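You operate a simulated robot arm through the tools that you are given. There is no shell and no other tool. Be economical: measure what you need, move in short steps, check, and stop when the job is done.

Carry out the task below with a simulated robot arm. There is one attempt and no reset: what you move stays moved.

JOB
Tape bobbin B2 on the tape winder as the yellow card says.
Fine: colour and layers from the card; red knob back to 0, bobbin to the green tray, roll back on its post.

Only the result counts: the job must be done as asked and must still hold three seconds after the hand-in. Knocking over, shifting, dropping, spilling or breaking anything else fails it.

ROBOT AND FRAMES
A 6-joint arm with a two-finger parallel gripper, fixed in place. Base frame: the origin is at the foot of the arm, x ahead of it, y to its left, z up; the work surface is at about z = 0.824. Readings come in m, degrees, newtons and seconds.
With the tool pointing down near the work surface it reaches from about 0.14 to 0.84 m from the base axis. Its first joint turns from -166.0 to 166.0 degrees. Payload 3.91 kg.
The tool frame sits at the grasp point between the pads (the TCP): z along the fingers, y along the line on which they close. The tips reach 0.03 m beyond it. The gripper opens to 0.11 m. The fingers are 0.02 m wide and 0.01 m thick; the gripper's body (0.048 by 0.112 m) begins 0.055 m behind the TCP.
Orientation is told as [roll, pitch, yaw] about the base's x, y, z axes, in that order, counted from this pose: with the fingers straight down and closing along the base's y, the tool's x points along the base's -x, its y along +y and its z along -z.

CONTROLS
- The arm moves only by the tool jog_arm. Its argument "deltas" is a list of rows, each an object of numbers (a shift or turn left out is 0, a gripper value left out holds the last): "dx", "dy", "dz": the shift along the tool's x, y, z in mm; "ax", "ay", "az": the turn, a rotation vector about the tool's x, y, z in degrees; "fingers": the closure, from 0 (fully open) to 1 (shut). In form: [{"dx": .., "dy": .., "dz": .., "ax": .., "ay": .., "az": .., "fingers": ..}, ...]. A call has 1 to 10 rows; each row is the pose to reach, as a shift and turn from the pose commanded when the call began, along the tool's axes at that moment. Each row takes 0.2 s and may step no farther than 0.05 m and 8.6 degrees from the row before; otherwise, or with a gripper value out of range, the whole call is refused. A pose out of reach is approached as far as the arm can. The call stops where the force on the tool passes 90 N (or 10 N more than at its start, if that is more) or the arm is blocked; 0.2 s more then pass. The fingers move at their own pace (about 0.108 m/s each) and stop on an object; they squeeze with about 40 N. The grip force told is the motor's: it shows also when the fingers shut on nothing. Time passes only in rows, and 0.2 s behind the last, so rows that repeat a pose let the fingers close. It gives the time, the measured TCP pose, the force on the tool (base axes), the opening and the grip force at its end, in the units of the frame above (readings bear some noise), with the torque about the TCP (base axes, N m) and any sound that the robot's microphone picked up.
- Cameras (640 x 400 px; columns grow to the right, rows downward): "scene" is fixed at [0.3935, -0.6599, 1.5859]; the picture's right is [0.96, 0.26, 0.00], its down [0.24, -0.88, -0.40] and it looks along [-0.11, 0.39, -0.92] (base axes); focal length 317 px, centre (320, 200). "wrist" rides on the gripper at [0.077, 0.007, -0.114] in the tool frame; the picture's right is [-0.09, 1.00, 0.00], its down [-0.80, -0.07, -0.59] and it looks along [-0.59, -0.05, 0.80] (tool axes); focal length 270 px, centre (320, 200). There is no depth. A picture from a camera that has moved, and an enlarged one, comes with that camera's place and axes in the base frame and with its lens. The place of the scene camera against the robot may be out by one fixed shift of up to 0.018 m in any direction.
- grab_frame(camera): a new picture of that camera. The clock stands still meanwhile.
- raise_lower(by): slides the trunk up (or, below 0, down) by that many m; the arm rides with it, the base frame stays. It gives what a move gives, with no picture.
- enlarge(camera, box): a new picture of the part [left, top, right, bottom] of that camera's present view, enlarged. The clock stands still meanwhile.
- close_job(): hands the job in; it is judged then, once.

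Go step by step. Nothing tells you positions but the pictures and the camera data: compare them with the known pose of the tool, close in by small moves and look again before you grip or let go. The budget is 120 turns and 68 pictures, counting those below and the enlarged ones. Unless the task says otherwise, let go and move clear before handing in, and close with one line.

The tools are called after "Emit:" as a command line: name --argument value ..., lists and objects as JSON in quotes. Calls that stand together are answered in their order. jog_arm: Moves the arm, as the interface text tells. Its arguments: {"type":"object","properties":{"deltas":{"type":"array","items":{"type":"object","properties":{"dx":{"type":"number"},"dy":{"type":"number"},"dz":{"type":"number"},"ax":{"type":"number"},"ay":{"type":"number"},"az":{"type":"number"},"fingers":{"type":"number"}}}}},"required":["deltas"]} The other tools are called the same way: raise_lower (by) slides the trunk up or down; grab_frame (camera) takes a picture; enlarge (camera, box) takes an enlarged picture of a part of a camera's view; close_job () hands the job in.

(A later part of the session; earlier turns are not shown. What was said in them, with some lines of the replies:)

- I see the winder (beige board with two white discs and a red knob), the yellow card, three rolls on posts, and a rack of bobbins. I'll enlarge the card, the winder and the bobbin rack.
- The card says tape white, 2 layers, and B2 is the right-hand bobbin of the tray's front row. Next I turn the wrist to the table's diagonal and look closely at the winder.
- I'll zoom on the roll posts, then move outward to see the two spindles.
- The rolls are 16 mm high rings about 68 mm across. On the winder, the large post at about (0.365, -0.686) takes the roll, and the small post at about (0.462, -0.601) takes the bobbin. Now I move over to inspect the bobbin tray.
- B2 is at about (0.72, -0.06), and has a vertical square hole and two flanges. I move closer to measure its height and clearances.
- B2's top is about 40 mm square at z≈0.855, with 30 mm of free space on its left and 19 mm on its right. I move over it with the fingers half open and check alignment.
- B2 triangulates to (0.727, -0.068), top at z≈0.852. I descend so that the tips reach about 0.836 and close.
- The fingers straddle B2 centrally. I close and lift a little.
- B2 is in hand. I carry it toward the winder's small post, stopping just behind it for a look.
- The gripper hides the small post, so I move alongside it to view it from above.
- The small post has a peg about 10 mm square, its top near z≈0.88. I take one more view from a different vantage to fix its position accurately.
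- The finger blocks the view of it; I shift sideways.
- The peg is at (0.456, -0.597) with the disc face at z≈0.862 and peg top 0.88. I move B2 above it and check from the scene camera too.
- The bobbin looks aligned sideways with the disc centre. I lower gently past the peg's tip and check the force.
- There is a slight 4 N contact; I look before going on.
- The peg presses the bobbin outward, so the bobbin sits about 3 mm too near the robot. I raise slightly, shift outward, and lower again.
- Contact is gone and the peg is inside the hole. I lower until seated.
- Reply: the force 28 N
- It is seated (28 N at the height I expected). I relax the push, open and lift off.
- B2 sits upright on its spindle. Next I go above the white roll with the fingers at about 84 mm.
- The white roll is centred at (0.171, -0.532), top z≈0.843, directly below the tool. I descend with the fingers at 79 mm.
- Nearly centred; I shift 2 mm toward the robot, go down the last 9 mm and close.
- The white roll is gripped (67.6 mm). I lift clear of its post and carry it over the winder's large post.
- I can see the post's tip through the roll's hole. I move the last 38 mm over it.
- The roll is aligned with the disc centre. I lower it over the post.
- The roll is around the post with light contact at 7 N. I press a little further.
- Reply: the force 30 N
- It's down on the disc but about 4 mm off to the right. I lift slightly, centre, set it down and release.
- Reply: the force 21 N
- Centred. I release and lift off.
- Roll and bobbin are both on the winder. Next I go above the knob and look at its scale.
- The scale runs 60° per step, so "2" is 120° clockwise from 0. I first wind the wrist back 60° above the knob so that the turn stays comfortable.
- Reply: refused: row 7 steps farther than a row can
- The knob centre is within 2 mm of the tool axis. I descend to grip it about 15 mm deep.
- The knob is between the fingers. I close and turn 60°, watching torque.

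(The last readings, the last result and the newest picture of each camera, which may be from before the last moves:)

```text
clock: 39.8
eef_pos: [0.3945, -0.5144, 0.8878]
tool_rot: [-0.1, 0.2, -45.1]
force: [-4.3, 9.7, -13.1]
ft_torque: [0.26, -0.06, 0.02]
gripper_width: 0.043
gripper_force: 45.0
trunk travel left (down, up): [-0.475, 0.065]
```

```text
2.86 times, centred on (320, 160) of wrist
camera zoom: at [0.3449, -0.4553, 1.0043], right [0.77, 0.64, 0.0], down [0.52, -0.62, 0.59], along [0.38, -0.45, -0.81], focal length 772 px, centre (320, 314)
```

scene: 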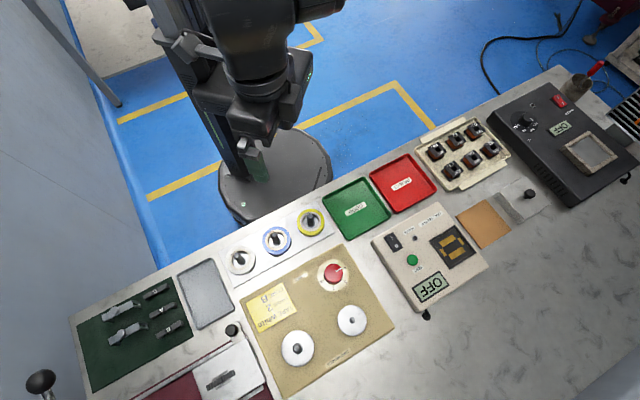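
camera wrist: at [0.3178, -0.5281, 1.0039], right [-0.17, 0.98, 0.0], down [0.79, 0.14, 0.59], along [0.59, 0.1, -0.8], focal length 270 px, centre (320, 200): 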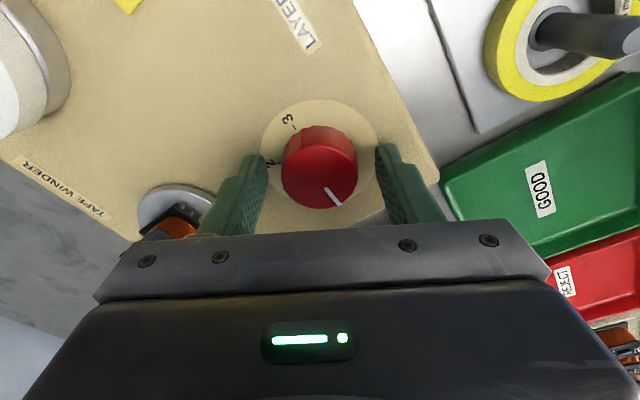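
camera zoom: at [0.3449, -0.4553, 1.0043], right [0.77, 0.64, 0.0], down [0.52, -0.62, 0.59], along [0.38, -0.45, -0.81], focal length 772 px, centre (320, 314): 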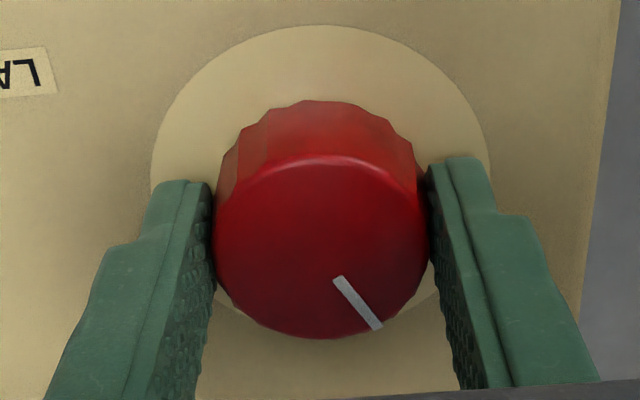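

The pointer turned with the gripper to about 1. I turn another 60° to 2.

Emit:
jog_arm --deltas '[{"az": 8}, {"az": 16}, {"az": 24}, {"az": 32}, {"az": 40}, {"az": 48}, {"az": 56}, {"az": 60}, {"az": 60}]'

Emit:
enlarge --camera "wrist" --box '[240, 90, 400, 230]'

Emit:
enlarge --camera "scene" --box '[230, 220, 430, 370]'

```text
clock: 41.8
eef_pos: [0.3945, -0.5131, 0.8892]
tool_rot: [-0.1, -0.1, -105.0]
force: [-3.9, 11.7, -10.7]
ft_torque: [0.44, 0.11, -0.05]
gripper_width: 0.0428
gripper_force: 45.2
trunk travel left (down, up): [-0.475, 0.065]
```

```text
2.86 times, centred on (320, 160) of wrist
camera zoom: at [0.4215, -0.4419, 1.0042], right [0.94, -0.34, 0.0], down [-0.28, -0.76, 0.59], along [-0.2, -0.56, -0.8], focal length 772 px, centre (320, 314)
```

zoom: 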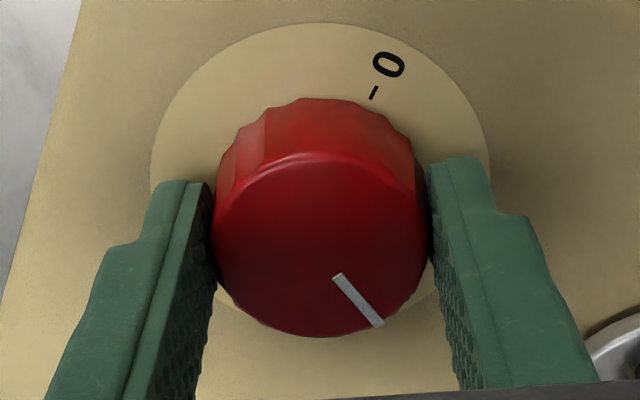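

```text
2.67 times, centred on (330, 295) of scene
camera zoom: at [0.3935, -0.6599, 1.5859], right [0.96, 0.26, 0.0], down [0.24, -0.88, -0.4], along [-0.11, 0.39, -0.92], focal length 845 px, centre (293, -53)
```

zoom: 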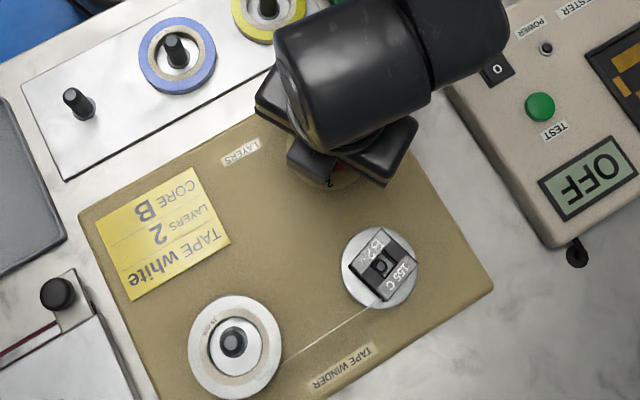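

Knob is at 2 and the tape runs from roll to bobbin, so it is winding. I wait two seconds and look again.

Emit:
jog_arm --deltas '[{"dz": 0}, {"dz": 0}, {"dz": 0}, {"dz": 0}, {"dz": 0}, {"dz": 0}, {"dz": 0}, {"dz": 0}, {"dz": 0}, {"dz": 0}]'

Emit:
enlarge --camera "scene" --box '[270, 260, 400, 370]'

```text
clock: 44.0
eef_pos: [0.3938, -0.5143, 0.8887]
tool_rot: [0.0, 0.0, -105.0]
force: [-5.1, 9.4, -8.2]
ft_torque: [0.28, 0.19, -0.03]
gripper_width: 0.043
gripper_force: 45.1
trunk travel left (down, up): [-0.475, 0.065]
```

```text
3.64 times, centred on (335, 315) of scene
camera zoom: at [0.3935, -0.6599, 1.5859], right [0.96, 0.26, 0.0], down [0.24, -0.88, -0.4], along [-0.11, 0.39, -0.92], focal length 1152 px, centre (266, -218)
```

zoom: 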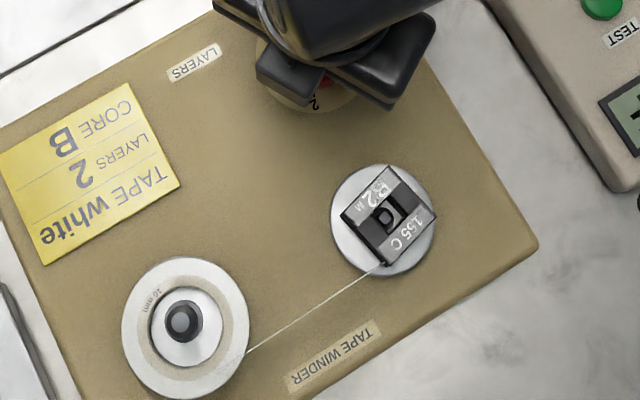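

The tape line is there but I can't tell whether the bobbin still turns. I wait again and compare at higher zoom.

Emit:
enlarge --camera "scene" --box '[320, 295, 400, 345]'

Emit:
jog_arm --deltas '[{"dz": 0}, {"dz": 0}, {"dz": 0}, {"dz": 0}, {"dz": 0}, {"dz": 0}, {"dz": 0}]'

Emit:
enlarge --camera "scene" --box '[320, 295, 400, 345]'

```text
8.00 times, centred on (360, 320) of scene
camera zoom: at [0.3935, -0.6599, 1.5859], right [0.96, 0.26, 0.0], down [0.24, -0.88, -0.4], along [-0.11, 0.39, -0.92], focal length 2535 px, centre (0, -760)
```

zoom: 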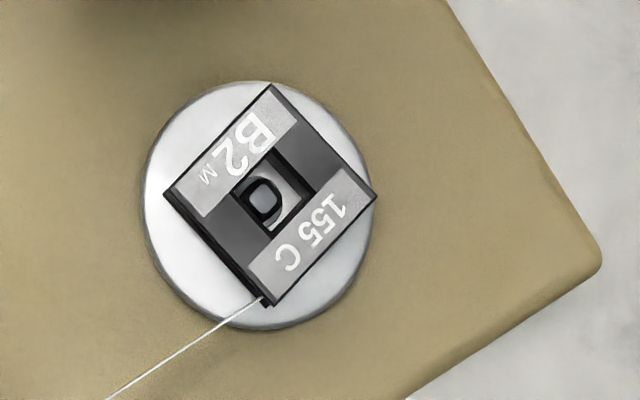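

```text
clock: 45.6
eef_pos: [0.3941, -0.5143, 0.8888]
tool_rot: [0.0, 0.1, -105.0]
force: [-4.3, 8.3, -6.4]
ft_torque: [0.24, 0.16, -0.03]
gripper_width: 0.0426
gripper_force: 44.7
trunk travel left (down, up): [-0.475, 0.065]
```

```text
8.00 times, centred on (360, 320) of scene
camera zoom: at [0.3935, -0.6599, 1.5859], right [0.96, 0.26, 0.0], down [0.24, -0.88, -0.4], along [-0.11, 0.39, -0.92], focal length 2535 px, centre (0, -760)
```

zoom: 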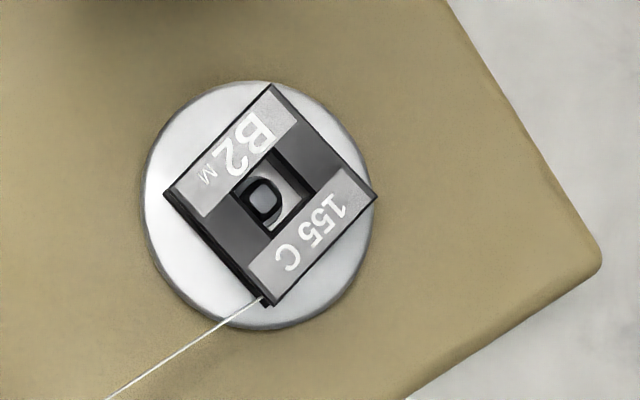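

It has stopped. I release the knob, lift, and look at the bobbin's winding and the knob's pointer before returning it to 0.

Emit:
jog_arm --deltas '[{"fingers": 0.42}, {"fingers": 0.42}, {"dz": -35}, {"dz": -70}, {"dx": -15, "dy": 27, "dz": -80}, {"dx": -30, "dy": 54, "dz": -80}, {"dx": -40, "dy": 80, "dz": -80}, {"dx": -40, "dy": 80, "dz": -80}]'

Emit:
grab_frame --camera "wrist"

```text
clock: 47.4
eef_pos: [0.4614, -0.5731, 0.9685]
tool_rot: [0.0, 0.0, -105.0]
force: [0.7, -0.8, -1.0]
ft_torque: [0.03, -0.04, -0.02]
gripper_width: 0.0639
gripper_force: 0.0
trunk travel left (down, up): [-0.475, 0.065]
```

```text
23 pictures are left
camera wrist: at [0.4886, -0.5019, 1.0845], right [0.94, -0.34, 0.0], down [-0.28, -0.76, 0.59], along [-0.2, -0.56, -0.8], focal length 270 px, centre (320, 200)
```

wrist: 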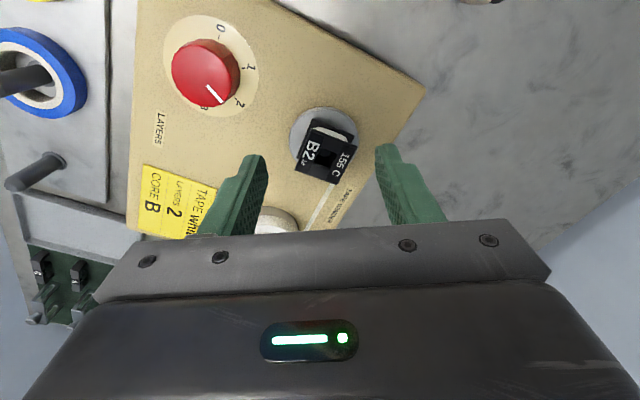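

Emit:
enlarge --camera "wrist" --box '[140, 10, 380, 200]'

```text
2.11 times, centred on (260, 105) of wrist
camera zoom: at [0.4886, -0.5019, 1.0845], right [0.94, -0.34, 0.0], down [-0.28, -0.76, 0.59], along [-0.2, -0.56, -0.8], focal length 569 px, centre (446, 400)
```

zoom: 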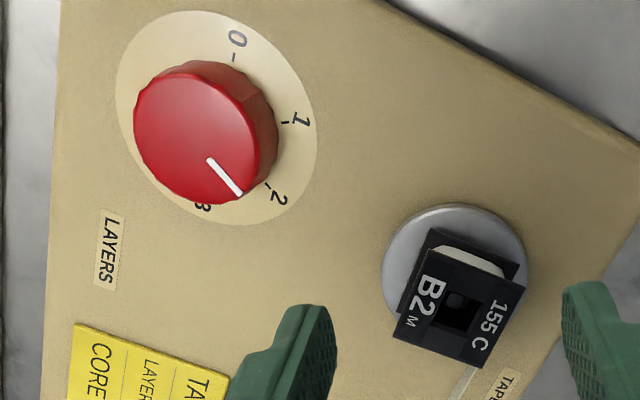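

White tape now covers the coil and the knob reads 2. I go back to the knob and turn it counter-clockwise 120° to 0.

Emit:
jog_arm --deltas '[{"dx": 13, "dy": -27}, {"dx": 27, "dy": -54}, {"dx": 40, "dy": -80}, {"dx": 40, "dy": -80, "dz": 35}, {"dx": 40, "dy": -80, "dz": 65}, {"dx": 40, "dy": -80, "dz": 80}, {"dx": 40, "dy": -80, "dz": 80, "fingers": 1}, {"dx": 40, "dy": -80, "dz": 80, "fingers": 1}, {"dx": 40, "dy": -80, "dz": 80, "fingers": 1}]'

Emit:
jog_arm --deltas '[{"az": -8}, {"az": -16}, {"az": -24}, {"az": -32}, {"az": -40}, {"az": -48}, {"az": -56}, {"az": -60}]'

Emit:
jog_arm --deltas '[{"az": -8}, {"az": -16}, {"az": -24}, {"az": -32}, {"az": -40}, {"az": -48}, {"az": -56}, {"az": -60}, {"az": -60}]'

Emit:
enlarge --camera "wrist" --box '[220, 80, 420, 230]'

```text
clock: 49.4
eef_pos: [0.3938, -0.5151, 0.8891]
tool_rot: [0.0, 0.0, -104.9]
force: [13.3, -3.2, -2.9]
ft_torque: [-0.51, -0.57, -0.03]
gripper_width: 0.0428
gripper_force: 44.8
trunk travel left (down, up): [-0.475, 0.065]
```

```text
clock: 51.2
eef_pos: [0.3946, -0.5148, 0.8899]
tool_rot: [0.0, 0.0, -44.7]
force: [12.4, -0.6, 5.2]
ft_torque: [-0.58, -0.83, -0.01]
gripper_width: 0.0427
gripper_force: 45.0
trunk travel left (down, up): [-0.475, 0.065]
```

```text
clock: 53.2
eef_pos: [0.3951, -0.514, 0.8894]
tool_rot: [0.0, 0.0, 15.0]
force: [12.5, 2.2, 8.6]
ft_torque: [0.12, -0.43, -0.8]
gripper_width: 0.0426
gripper_force: 45.2
trunk travel left (down, up): [-0.475, 0.065]
```

```text
2.67 times, centred on (320, 155) of wrist
camera zoom: at [0.3191, -0.528, 1.0047], right [-0.17, 0.98, 0.0], down [0.79, 0.14, 0.59], along [0.58, 0.1, -0.8], focal length 721 px, centre (320, 320)
```

zoom: 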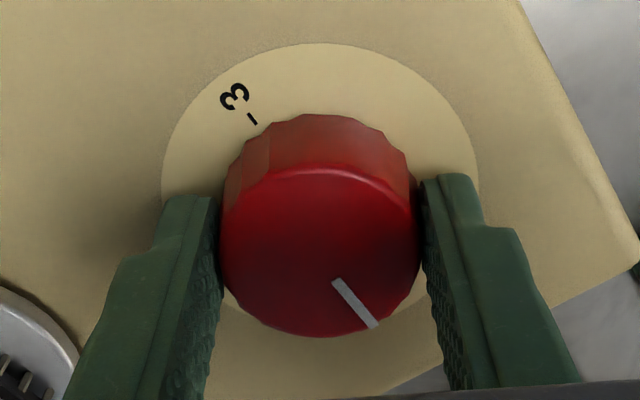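

The knob seems to be at its 0 stop. I release, lift and verify.

Emit:
jog_arm --deltas '[{"fingers": 0.42}, {"fingers": 0.42}, {"dz": -30}, {"dz": -60}, {"dz": -95}, {"dz": -95}]'

Emit:
enlarge --camera "wrist" --box '[120, 40, 400, 215]'

Emit:
enlarge --camera "scene" --box '[230, 250, 400, 380]'

```text
clock: 54.6
eef_pos: [0.3921, -0.5148, 0.9842]
tool_rot: [0.2, 0.0, 15.0]
force: [-0.2, -0.7, 0.2]
ft_torque: [-0.02, 0.0, 0.01]
gripper_width: 0.0639
gripper_force: 0.1
trunk travel left (down, up): [-0.475, 0.065]
```

```text
2.29 times, centred on (260, 128) of wrist
camera zoom: at [0.3175, -0.5285, 1.0987], right [-0.17, 0.98, 0.0], down [0.79, 0.14, 0.59], along [0.59, 0.1, -0.8], focal length 618 px, centre (457, 366)
```

zoom: 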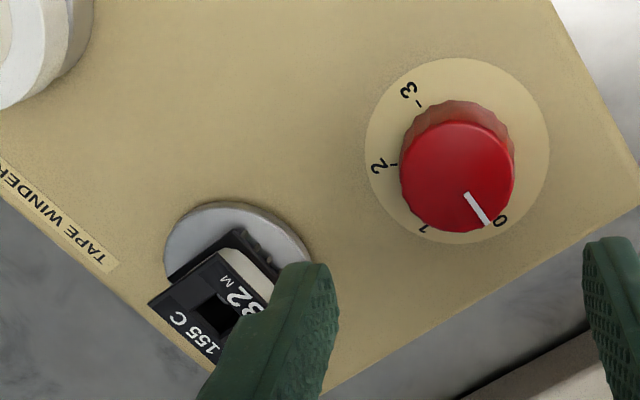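

```text
3.08 times, centred on (315, 315) of scene
camera zoom: at [0.3935, -0.6599, 1.5859], right [0.96, 0.26, 0.0], down [0.24, -0.88, -0.4], along [-0.11, 0.39, -0.92], focal length 975 px, centre (335, -154)
```

zoom: 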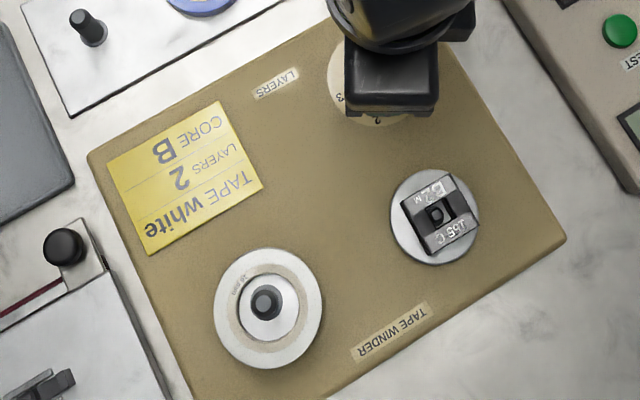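

Knob is at 0, the tape is cut, and the bobbin has stopped at about 50° orientation. I move above it to grip.

Emit:
jog_arm --deltas '[{"dx": -6, "dy": -14, "az": 8}, {"dx": -12, "dy": -28, "az": 16}, {"dx": -18, "dy": -42, "az": 24}, {"dx": -24, "dy": -56, "az": 32}, {"dx": -30, "dy": -70, "az": 40}, {"dx": -35, "dy": -83, "az": 48}, {"dx": -40, "dy": -96, "dz": 10, "az": 55}, {"dx": -40, "dy": -96, "dz": 20, "az": 55, "fingers": 0.48}]'

Emit:
enlarge --camera "wrist" --box '[210, 60, 430, 220]'

```text
clock: 56.4
eef_pos: [0.4563, -0.5974, 0.9648]
tool_rot: [0.0, 0.0, -40.2]
force: [0.3, 0.4, -0.2]
ft_torque: [0.0, 0.01, -0.02]
gripper_width: 0.0573
gripper_force: 0.1
trunk travel left (down, up): [-0.475, 0.065]
```

```text
2.50 times, centred on (320, 140) of wrist
camera zoom: at [0.4028, -0.5433, 1.0796], right [0.71, 0.71, 0.0], down [0.57, -0.57, 0.59], along [0.42, -0.42, -0.8], focal length 676 px, centre (320, 350)
```

zoom: 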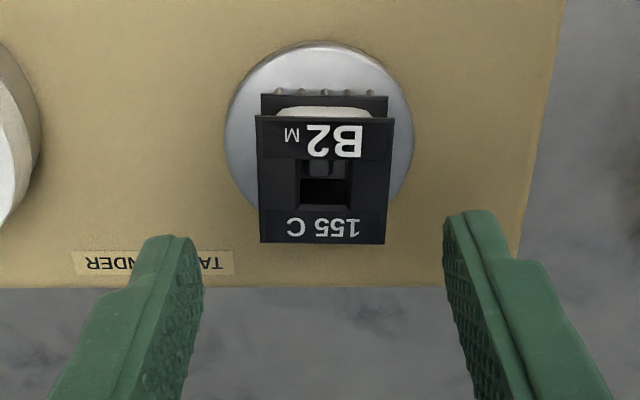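

B2 is aligned at 45°, white tape visible. I straighten the wrist 5°, descend and grip.

Emit:
jog_arm --deltas '[{"dx": -1, "dy": 0.5, "dz": 10, "az": 5}, {"dx": -1, "dy": 0.5, "dz": 35, "az": 5}, {"dx": -1, "dy": 0.5, "dz": 50, "az": 5}, {"dx": -1, "dy": 0.5, "dz": 60, "az": 5}, {"dx": -1, "dy": 0.5, "dz": 60, "az": 5, "fingers": 1}, {"dx": -1, "dy": 0.5, "dz": 60, "az": 5, "fingers": 1}, {"dx": -1, "dy": 0.5, "dz": 60, "az": 5, "fingers": 1}, {"dx": -1, "dy": 0.5, "dz": 60, "az": 5, "fingers": 1}]'

```text
clock: 58.2
eef_pos: [0.457, -0.5975, 0.905]
tool_rot: [-0.1, -0.1, -45.0]
force: [0.2, -0.3, 0.1]
ft_torque: [0.01, -0.03, 0.04]
gripper_width: 0.037
gripper_force: 40.0
trunk travel left (down, up): [-0.475, 0.065]
```

Gripped. I lift it off the peg and carry it to the green GOOD tray at about (0.404, -0.322).

Emit:
jog_arm --deltas '[{"dz": -15}, {"dz": -45}, {"dz": -75}, {"dx": 39, "dy": 26, "dz": -75}, {"dx": 78, "dy": 52, "dz": -75}, {"dx": 116, "dy": 79, "dz": -75}, {"dx": 155, "dy": 105, "dz": -75}, {"dx": 193, "dy": 131, "dz": -75}, {"dx": 232, "dy": 157, "dz": -65}, {"dx": 232, "dy": 157, "dz": -45}]'

Emit:
grab_frame --camera "wrist"

```text
clock: 60.4
eef_pos: [0.4065, -0.3217, 0.9485]
tool_rot: [-0.1, 0.0, -45.0]
force: [1.0, -0.1, -1.3]
ft_torque: [-0.03, -0.01, 0.01]
gripper_width: 0.0373
gripper_force: 39.8
trunk travel left (down, up): [-0.475, 0.065]
```

```text
17 pictures are left
camera wrist: at [0.3577, -0.2626, 1.0633], right [0.77, 0.64, 0.0], down [0.52, -0.62, 0.59], along [0.38, -0.46, -0.8], focal length 270 px, centre (320, 200)
```

wrist: 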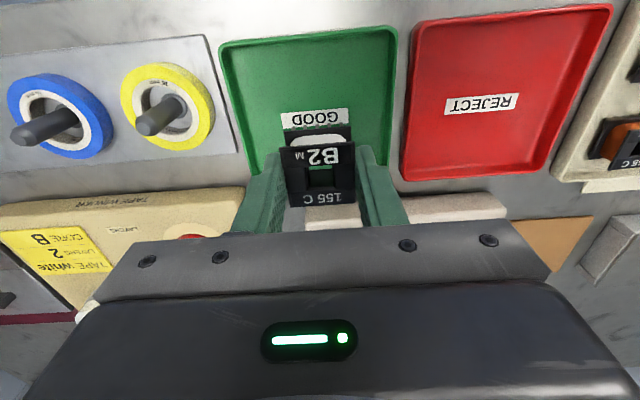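

The bobbin is above the tray's middle. I lower it.

Emit:
jog_arm --deltas '[{"dx": 4, "dz": 30}, {"dx": 4, "dz": 55}, {"dx": 4, "dz": 68}, {"dx": 4, "dz": 73}]'

```text
clock: 61.4
eef_pos: [0.4025, -0.3181, 0.8757]
tool_rot: [0.1, 0.1, -45.0]
force: [-0.3, 0.2, -0.1]
ft_torque: [0.01, 0.0, 0.0]
gripper_width: 0.0372
gripper_force: 40.5
trunk travel left (down, up): [-0.475, 0.065]
```

Emit:
jog_arm --deltas '[{"dz": 2}, {"dz": 4}, {"dz": 6}, {"dz": 7}]'

```text
clock: 62.4
eef_pos: [0.402, -0.32, 0.8695]
tool_rot: [0.0, 0.0, -45.0]
force: [-0.6, -0.2, -0.6]
ft_torque: [-0.01, -0.02, 0.0]
gripper_width: 0.0374
gripper_force: 39.7
trunk travel left (down, up): [-0.475, 0.065]
```

Emit:
jog_arm --deltas '[{"dz": 1.5}, {"dz": 3}, {"dz": 4}]'

```text
clock: 63.2
eef_pos: [0.4025, -0.3188, 0.8658]
tool_rot: [0.0, 0.1, -45.0]
force: [0.0, -0.4, -1.0]
ft_torque: [0.0, -0.04, -0.02]
gripper_width: 0.0372
gripper_force: 39.9
trunk travel left (down, up): [-0.475, 0.065]
```

Emit:
jog_arm --deltas '[{"dz": 1}, {"dz": 2}, {"dz": 3}]'

Emit:
enlarge --camera "wrist" --box '[210, 60, 430, 220]'

```text
clock: 64.0
eef_pos: [0.403, -0.3186, 0.8628]
tool_rot: [0.0, -0.1, -45.1]
force: [0.4, -0.3, 4.2]
ft_torque: [0.1, 0.06, -0.06]
gripper_width: 0.0373
gripper_force: 39.7
trunk travel left (down, up): [-0.475, 0.065]
```

```text
2.50 times, centred on (320, 140) of wrist
camera zoom: at [0.3532, -0.2603, 0.9779], right [0.77, 0.64, 0.0], down [0.52, -0.62, 0.6], along [0.38, -0.46, -0.8], focal length 676 px, centre (320, 350)
```

zoom: 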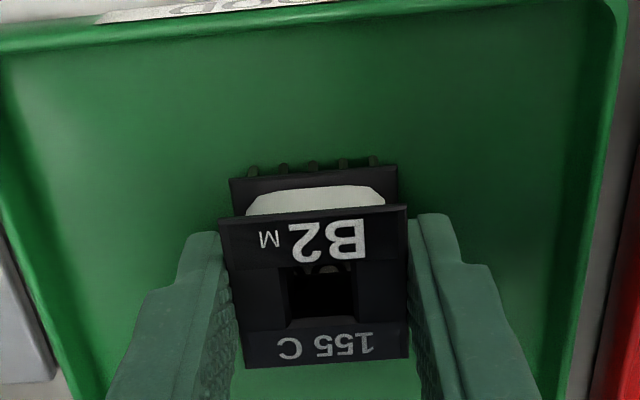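

It touches the tray floor (4 N). I release and lift off.

Emit:
jog_arm --deltas '[{"fingers": 0.45}, {"fingers": 0.45}, {"dz": -30}, {"dz": -70}, {"dz": -115}, {"dz": -115}]'

Emit:
enlarge --camera "wrist" --box '[210, 20, 430, 180]'

```text
clock: 65.4
eef_pos: [0.4016, -0.321, 0.9778]
tool_rot: [0.0, 0.1, -44.9]
force: [0.1, 0.4, 0.7]
ft_torque: [0.01, 0.0, -0.01]
gripper_width: 0.0603
gripper_force: 0.2
trunk travel left (down, up): [-0.475, 0.065]
```

```text
2.50 times, centred on (320, 100) of wrist
camera zoom: at [0.3523, -0.2619, 1.0929], right [0.77, 0.64, 0.0], down [0.52, -0.62, 0.59], along [0.38, -0.46, -0.8], focal length 676 px, centre (320, 450)
```

zoom: 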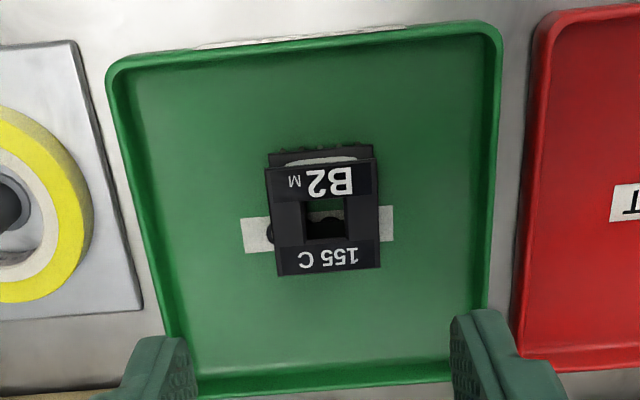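

B2 rests flat in the green tray. Next I go back for the white roll.

Emit:
jog_arm --deltas '[{"dx": -27, "dy": -35, "fingers": 0.236}, {"dx": -55, "dy": -70}, {"dx": -83, "dy": -105}, {"dx": -110, "dy": -140}, {"dx": -138, "dy": -175}, {"dx": -166, "dy": -210}, {"dx": -193, "dy": -245}, {"dx": -221, "dy": -280}, {"dx": -221, "dy": -280}]'

Emit:
grab_frame --camera "wrist"

```text
clock: 67.4
eef_pos: [0.3605, -0.6745, 0.9762]
tool_rot: [0.0, 0.1, -44.9]
force: [0.9, -0.1, 0.0]
ft_torque: [0.03, 0.02, 0.01]
gripper_width: 0.0843
gripper_force: 0.0
trunk travel left (down, up): [-0.475, 0.065]
```

```text
14 pictures are left
camera wrist: at [0.3115, -0.6151, 1.0916], right [0.77, 0.64, 0.0], down [0.52, -0.62, 0.59], along [0.38, -0.46, -0.8], focal length 270 px, centre (320, 200)
```

wrist: 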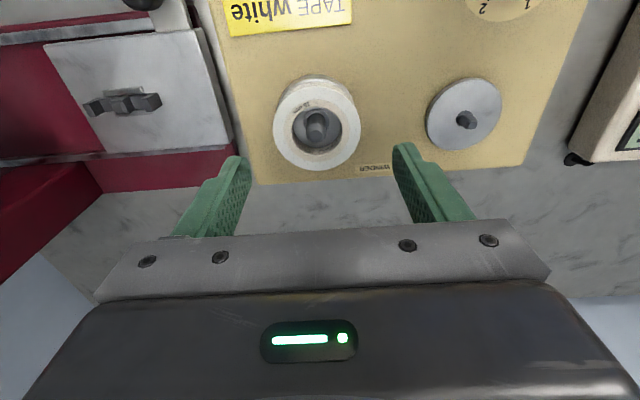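

I centre on the roll (about 3 mm outward, 2 mm left), descend and grip.

Emit:
jog_arm --deltas '[{"dx": -3, "dy": -2.5, "dz": 25, "fingers": 0.26}, {"dx": -3, "dy": -2.5, "dz": 48}, {"dx": -3, "dy": -2.5, "dz": 62}, {"dx": -3, "dy": -2.5, "dz": 70}, {"dx": -3, "dy": -2.5, "dz": 70}]'

Emit:
enlarge --camera "wrist" --box '[220, 80, 420, 230]'

```text
clock: 68.6
eef_pos: [0.3603, -0.6749, 0.9074]
tool_rot: [0.0, 0.0, -45.0]
force: [-0.9, -0.4, 0.8]
ft_torque: [-0.03, 0.0, 0.02]
gripper_width: 0.0816
gripper_force: 0.0
trunk travel left (down, up): [-0.475, 0.065]
```

```text
2.67 times, centred on (320, 155) of wrist
camera zoom: at [0.312, -0.6174, 1.0223], right [0.77, 0.64, 0.0], down [0.52, -0.62, 0.59], along [0.38, -0.46, -0.8], focal length 721 px, centre (320, 320)
```

zoom: 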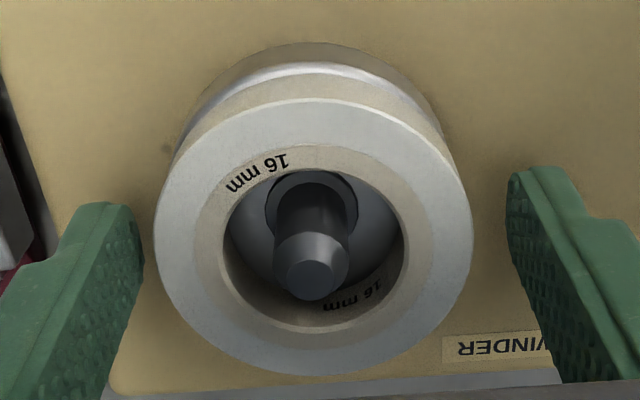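

I shift 3 mm left and close.

Emit:
jog_arm --deltas '[{"dy": -2.8, "dz": 2}, {"dy": -2.8, "dz": 2, "fingers": 1}, {"dy": -2.8, "dz": 2, "fingers": 1}, {"dy": -2.8, "dz": 2, "fingers": 1}, {"dy": -2.8, "dz": 2, "fingers": 1}]'

```text
clock: 69.8
eef_pos: [0.3588, -0.6779, 0.9047]
tool_rot: [-0.1, 0.0, -45.0]
force: [0.4, -0.5, 0.4]
ft_torque: [-0.04, 0.0, -0.06]
gripper_width: 0.0678
gripper_force: 40.3
trunk travel left (down, up): [-0.475, 0.065]
```

Roll gripped. I lift it and carry it back over its empty post at about (0.169, -0.529).

Emit:
jog_arm --deltas '[{"dz": -20}, {"dz": -50}, {"dz": -75}, {"dx": 40, "dy": -5, "dz": -75}, {"dx": 80, "dy": -10, "dz": -75}, {"dx": 120, "dy": -15, "dz": -75}, {"dx": 160, "dy": -19, "dz": -75}, {"dx": 200, "dy": -24, "dz": -75}, {"dx": 239, "dy": -29, "dz": -65}, {"dx": 239, "dy": -29, "dz": -50}]'

Emit:
grab_frame --camera "wrist"

```text
clock: 72.0
eef_pos: [0.1693, -0.5306, 0.9554]
tool_rot: [0.0, 0.0, -45.0]
force: [0.5, 0.3, -0.5]
ft_torque: [0.01, 0.0, -0.01]
gripper_width: 0.0675
gripper_force: 40.1
trunk travel left (down, up): [-0.475, 0.065]
```

```text
12 pictures are left
camera wrist: at [0.1204, -0.4725, 1.0706], right [0.77, 0.64, 0.0], down [0.52, -0.62, 0.59], along [0.38, -0.46, -0.8], focal length 270 px, centre (320, 200)
```

wrist: 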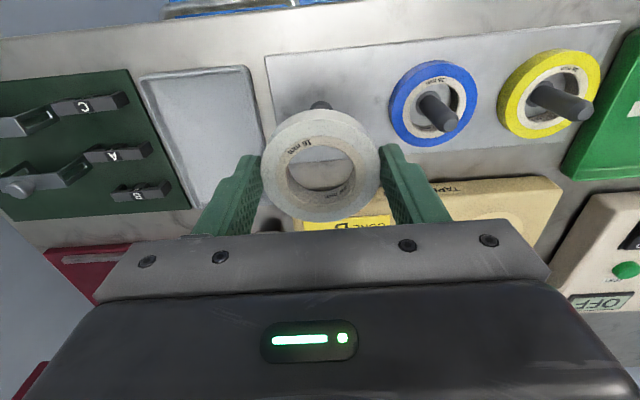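

The post's base appears directly below. I lower to just above the seat and check.

Emit:
jog_arm --deltas '[{"dx": 2, "dz": 20}, {"dx": 2, "dz": 40}, {"dx": 2, "dz": 58}, {"dx": 2, "dz": 70}, {"dx": 2, "dz": 76}, {"dx": 2, "dz": 82}]'

Emit:
grab_frame --camera "wrist"

```text
clock: 73.4
eef_pos: [0.1675, -0.5301, 0.8727]
tool_rot: [0.0, -0.1, -45.1]
force: [0.6, 1.0, 0.3]
ft_torque: [0.0, -0.01, 0.02]
gripper_width: 0.0675
gripper_force: 40.1
trunk travel left (down, up): [-0.475, 0.065]
```

```text
11 pictures are left
camera wrist: at [0.1195, -0.4711, 0.9881], right [0.77, 0.64, 0.0], down [0.52, -0.62, 0.59], along [0.38, -0.46, -0.8], focal length 270 px, centre (320, 200)
```

wrist: 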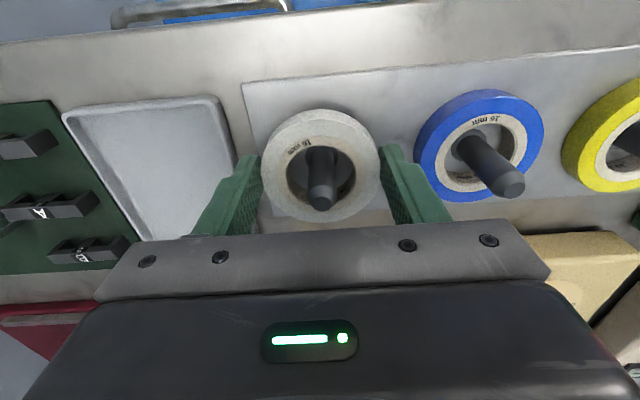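

The roll is round its post, centred. I go down the last 8 mm.

Emit:
jog_arm --deltas '[{"dz": 3}, {"dz": 6}, {"dz": 8}, {"dz": 9}]'

```text
clock: 74.4
eef_pos: [0.1668, -0.5296, 0.8625]
tool_rot: [0.1, 0.1, -45.0]
force: [0.5, 0.1, -0.5]
ft_torque: [-0.01, 0.02, -0.02]
gripper_width: 0.0677
gripper_force: 39.9
trunk travel left (down, up): [-0.475, 0.065]
```

Emit:
jog_arm --deltas '[{"dz": 1}, {"dz": 2}, {"dz": 3}]'

```text
clock: 75.2
eef_pos: [0.1679, -0.5296, 0.8605]
tool_rot: [-0.1, 0.0, -45.0]
force: [-0.2, -0.3, -0.5]
ft_torque: [-0.01, 0.0, 0.01]
gripper_width: 0.0675
gripper_force: 39.7
trunk travel left (down, up): [-0.475, 0.065]
```

Emit:
jog_arm --deltas '[{"dz": 0.7}, {"dz": 1.4}, {"dz": 2}]'

```text
clock: 76.0
eef_pos: [0.167, -0.5285, 0.8613]
tool_rot: [-0.1, -0.2, -45.0]
force: [-0.1, 0.6, 9.6]
ft_torque: [-0.08, 0.21, -0.06]
gripper_width: 0.0673
gripper_force: 39.8
trunk travel left (down, up): [-0.475, 0.065]
```

Contact at 9.6 N, so it is seated. I release and lift straight up.

Emit:
jog_arm --deltas '[{"dz": -1, "fingers": 1}, {"dz": -1, "fingers": 0.28}, {"dz": -1, "fingers": 0.28}, {"dz": -30}, {"dz": -70}, {"dz": -110}, {"dz": -150}, {"dz": -150}]'

Emit:
grab_frame --camera "wrist"

Emit:
enlarge --camera "scene" --box '[180, 160, 480, 350]'

```text
clock: 77.8
eef_pos: [0.1686, -0.5296, 1.0092]
tool_rot: [0.0, -0.1, -45.0]
force: [0.2, 0.0, 0.1]
ft_torque: [0.0, -0.06, 0.01]
gripper_width: 0.0794
gripper_force: 0.0
trunk travel left (down, up): [-0.475, 0.065]
```

```text
10 pictures are left
camera wrist: at [0.1194, -0.4706, 1.1249], right [0.77, 0.64, 0.0], down [0.52, -0.62, 0.59], along [0.38, -0.46, -0.8], focal length 270 px, centre (320, 200)
```

wrist: 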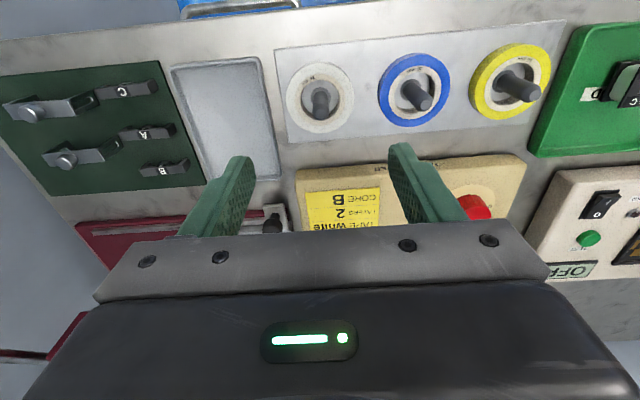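

```text
2.11 times, centred on (330, 255) of scene
camera zoom: at [0.3935, -0.6599, 1.5859], right [0.96, 0.26, 0.0], down [0.24, -0.88, -0.4], along [-0.11, 0.39, -0.92], focal length 667 px, centre (299, 84)
```

zoom: 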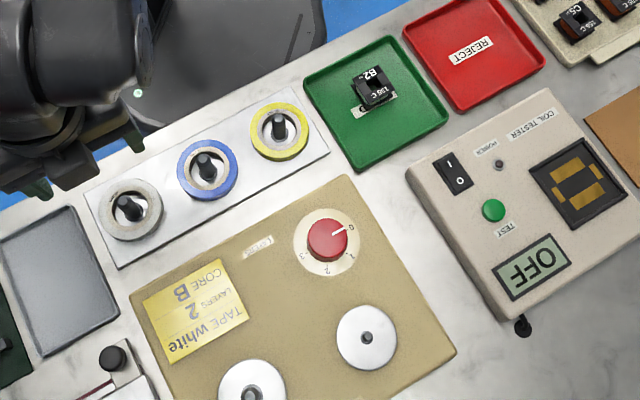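

Everything is in its final state: the white roll is on its post, the knob is at 0, and the taped B2 is in the green tray, with the gripper clear. I hand in.

Emit:
close_job

```text
The job is handed in.
```

I taped bobbin B2 with white tape at the 2-layer setting, as the card says. It is in the green tray, the red knob is back at 0 and the white roll is on its post. I saw white tape on the coil but could not count the layers directly. The job is handed in; no result was reported back.
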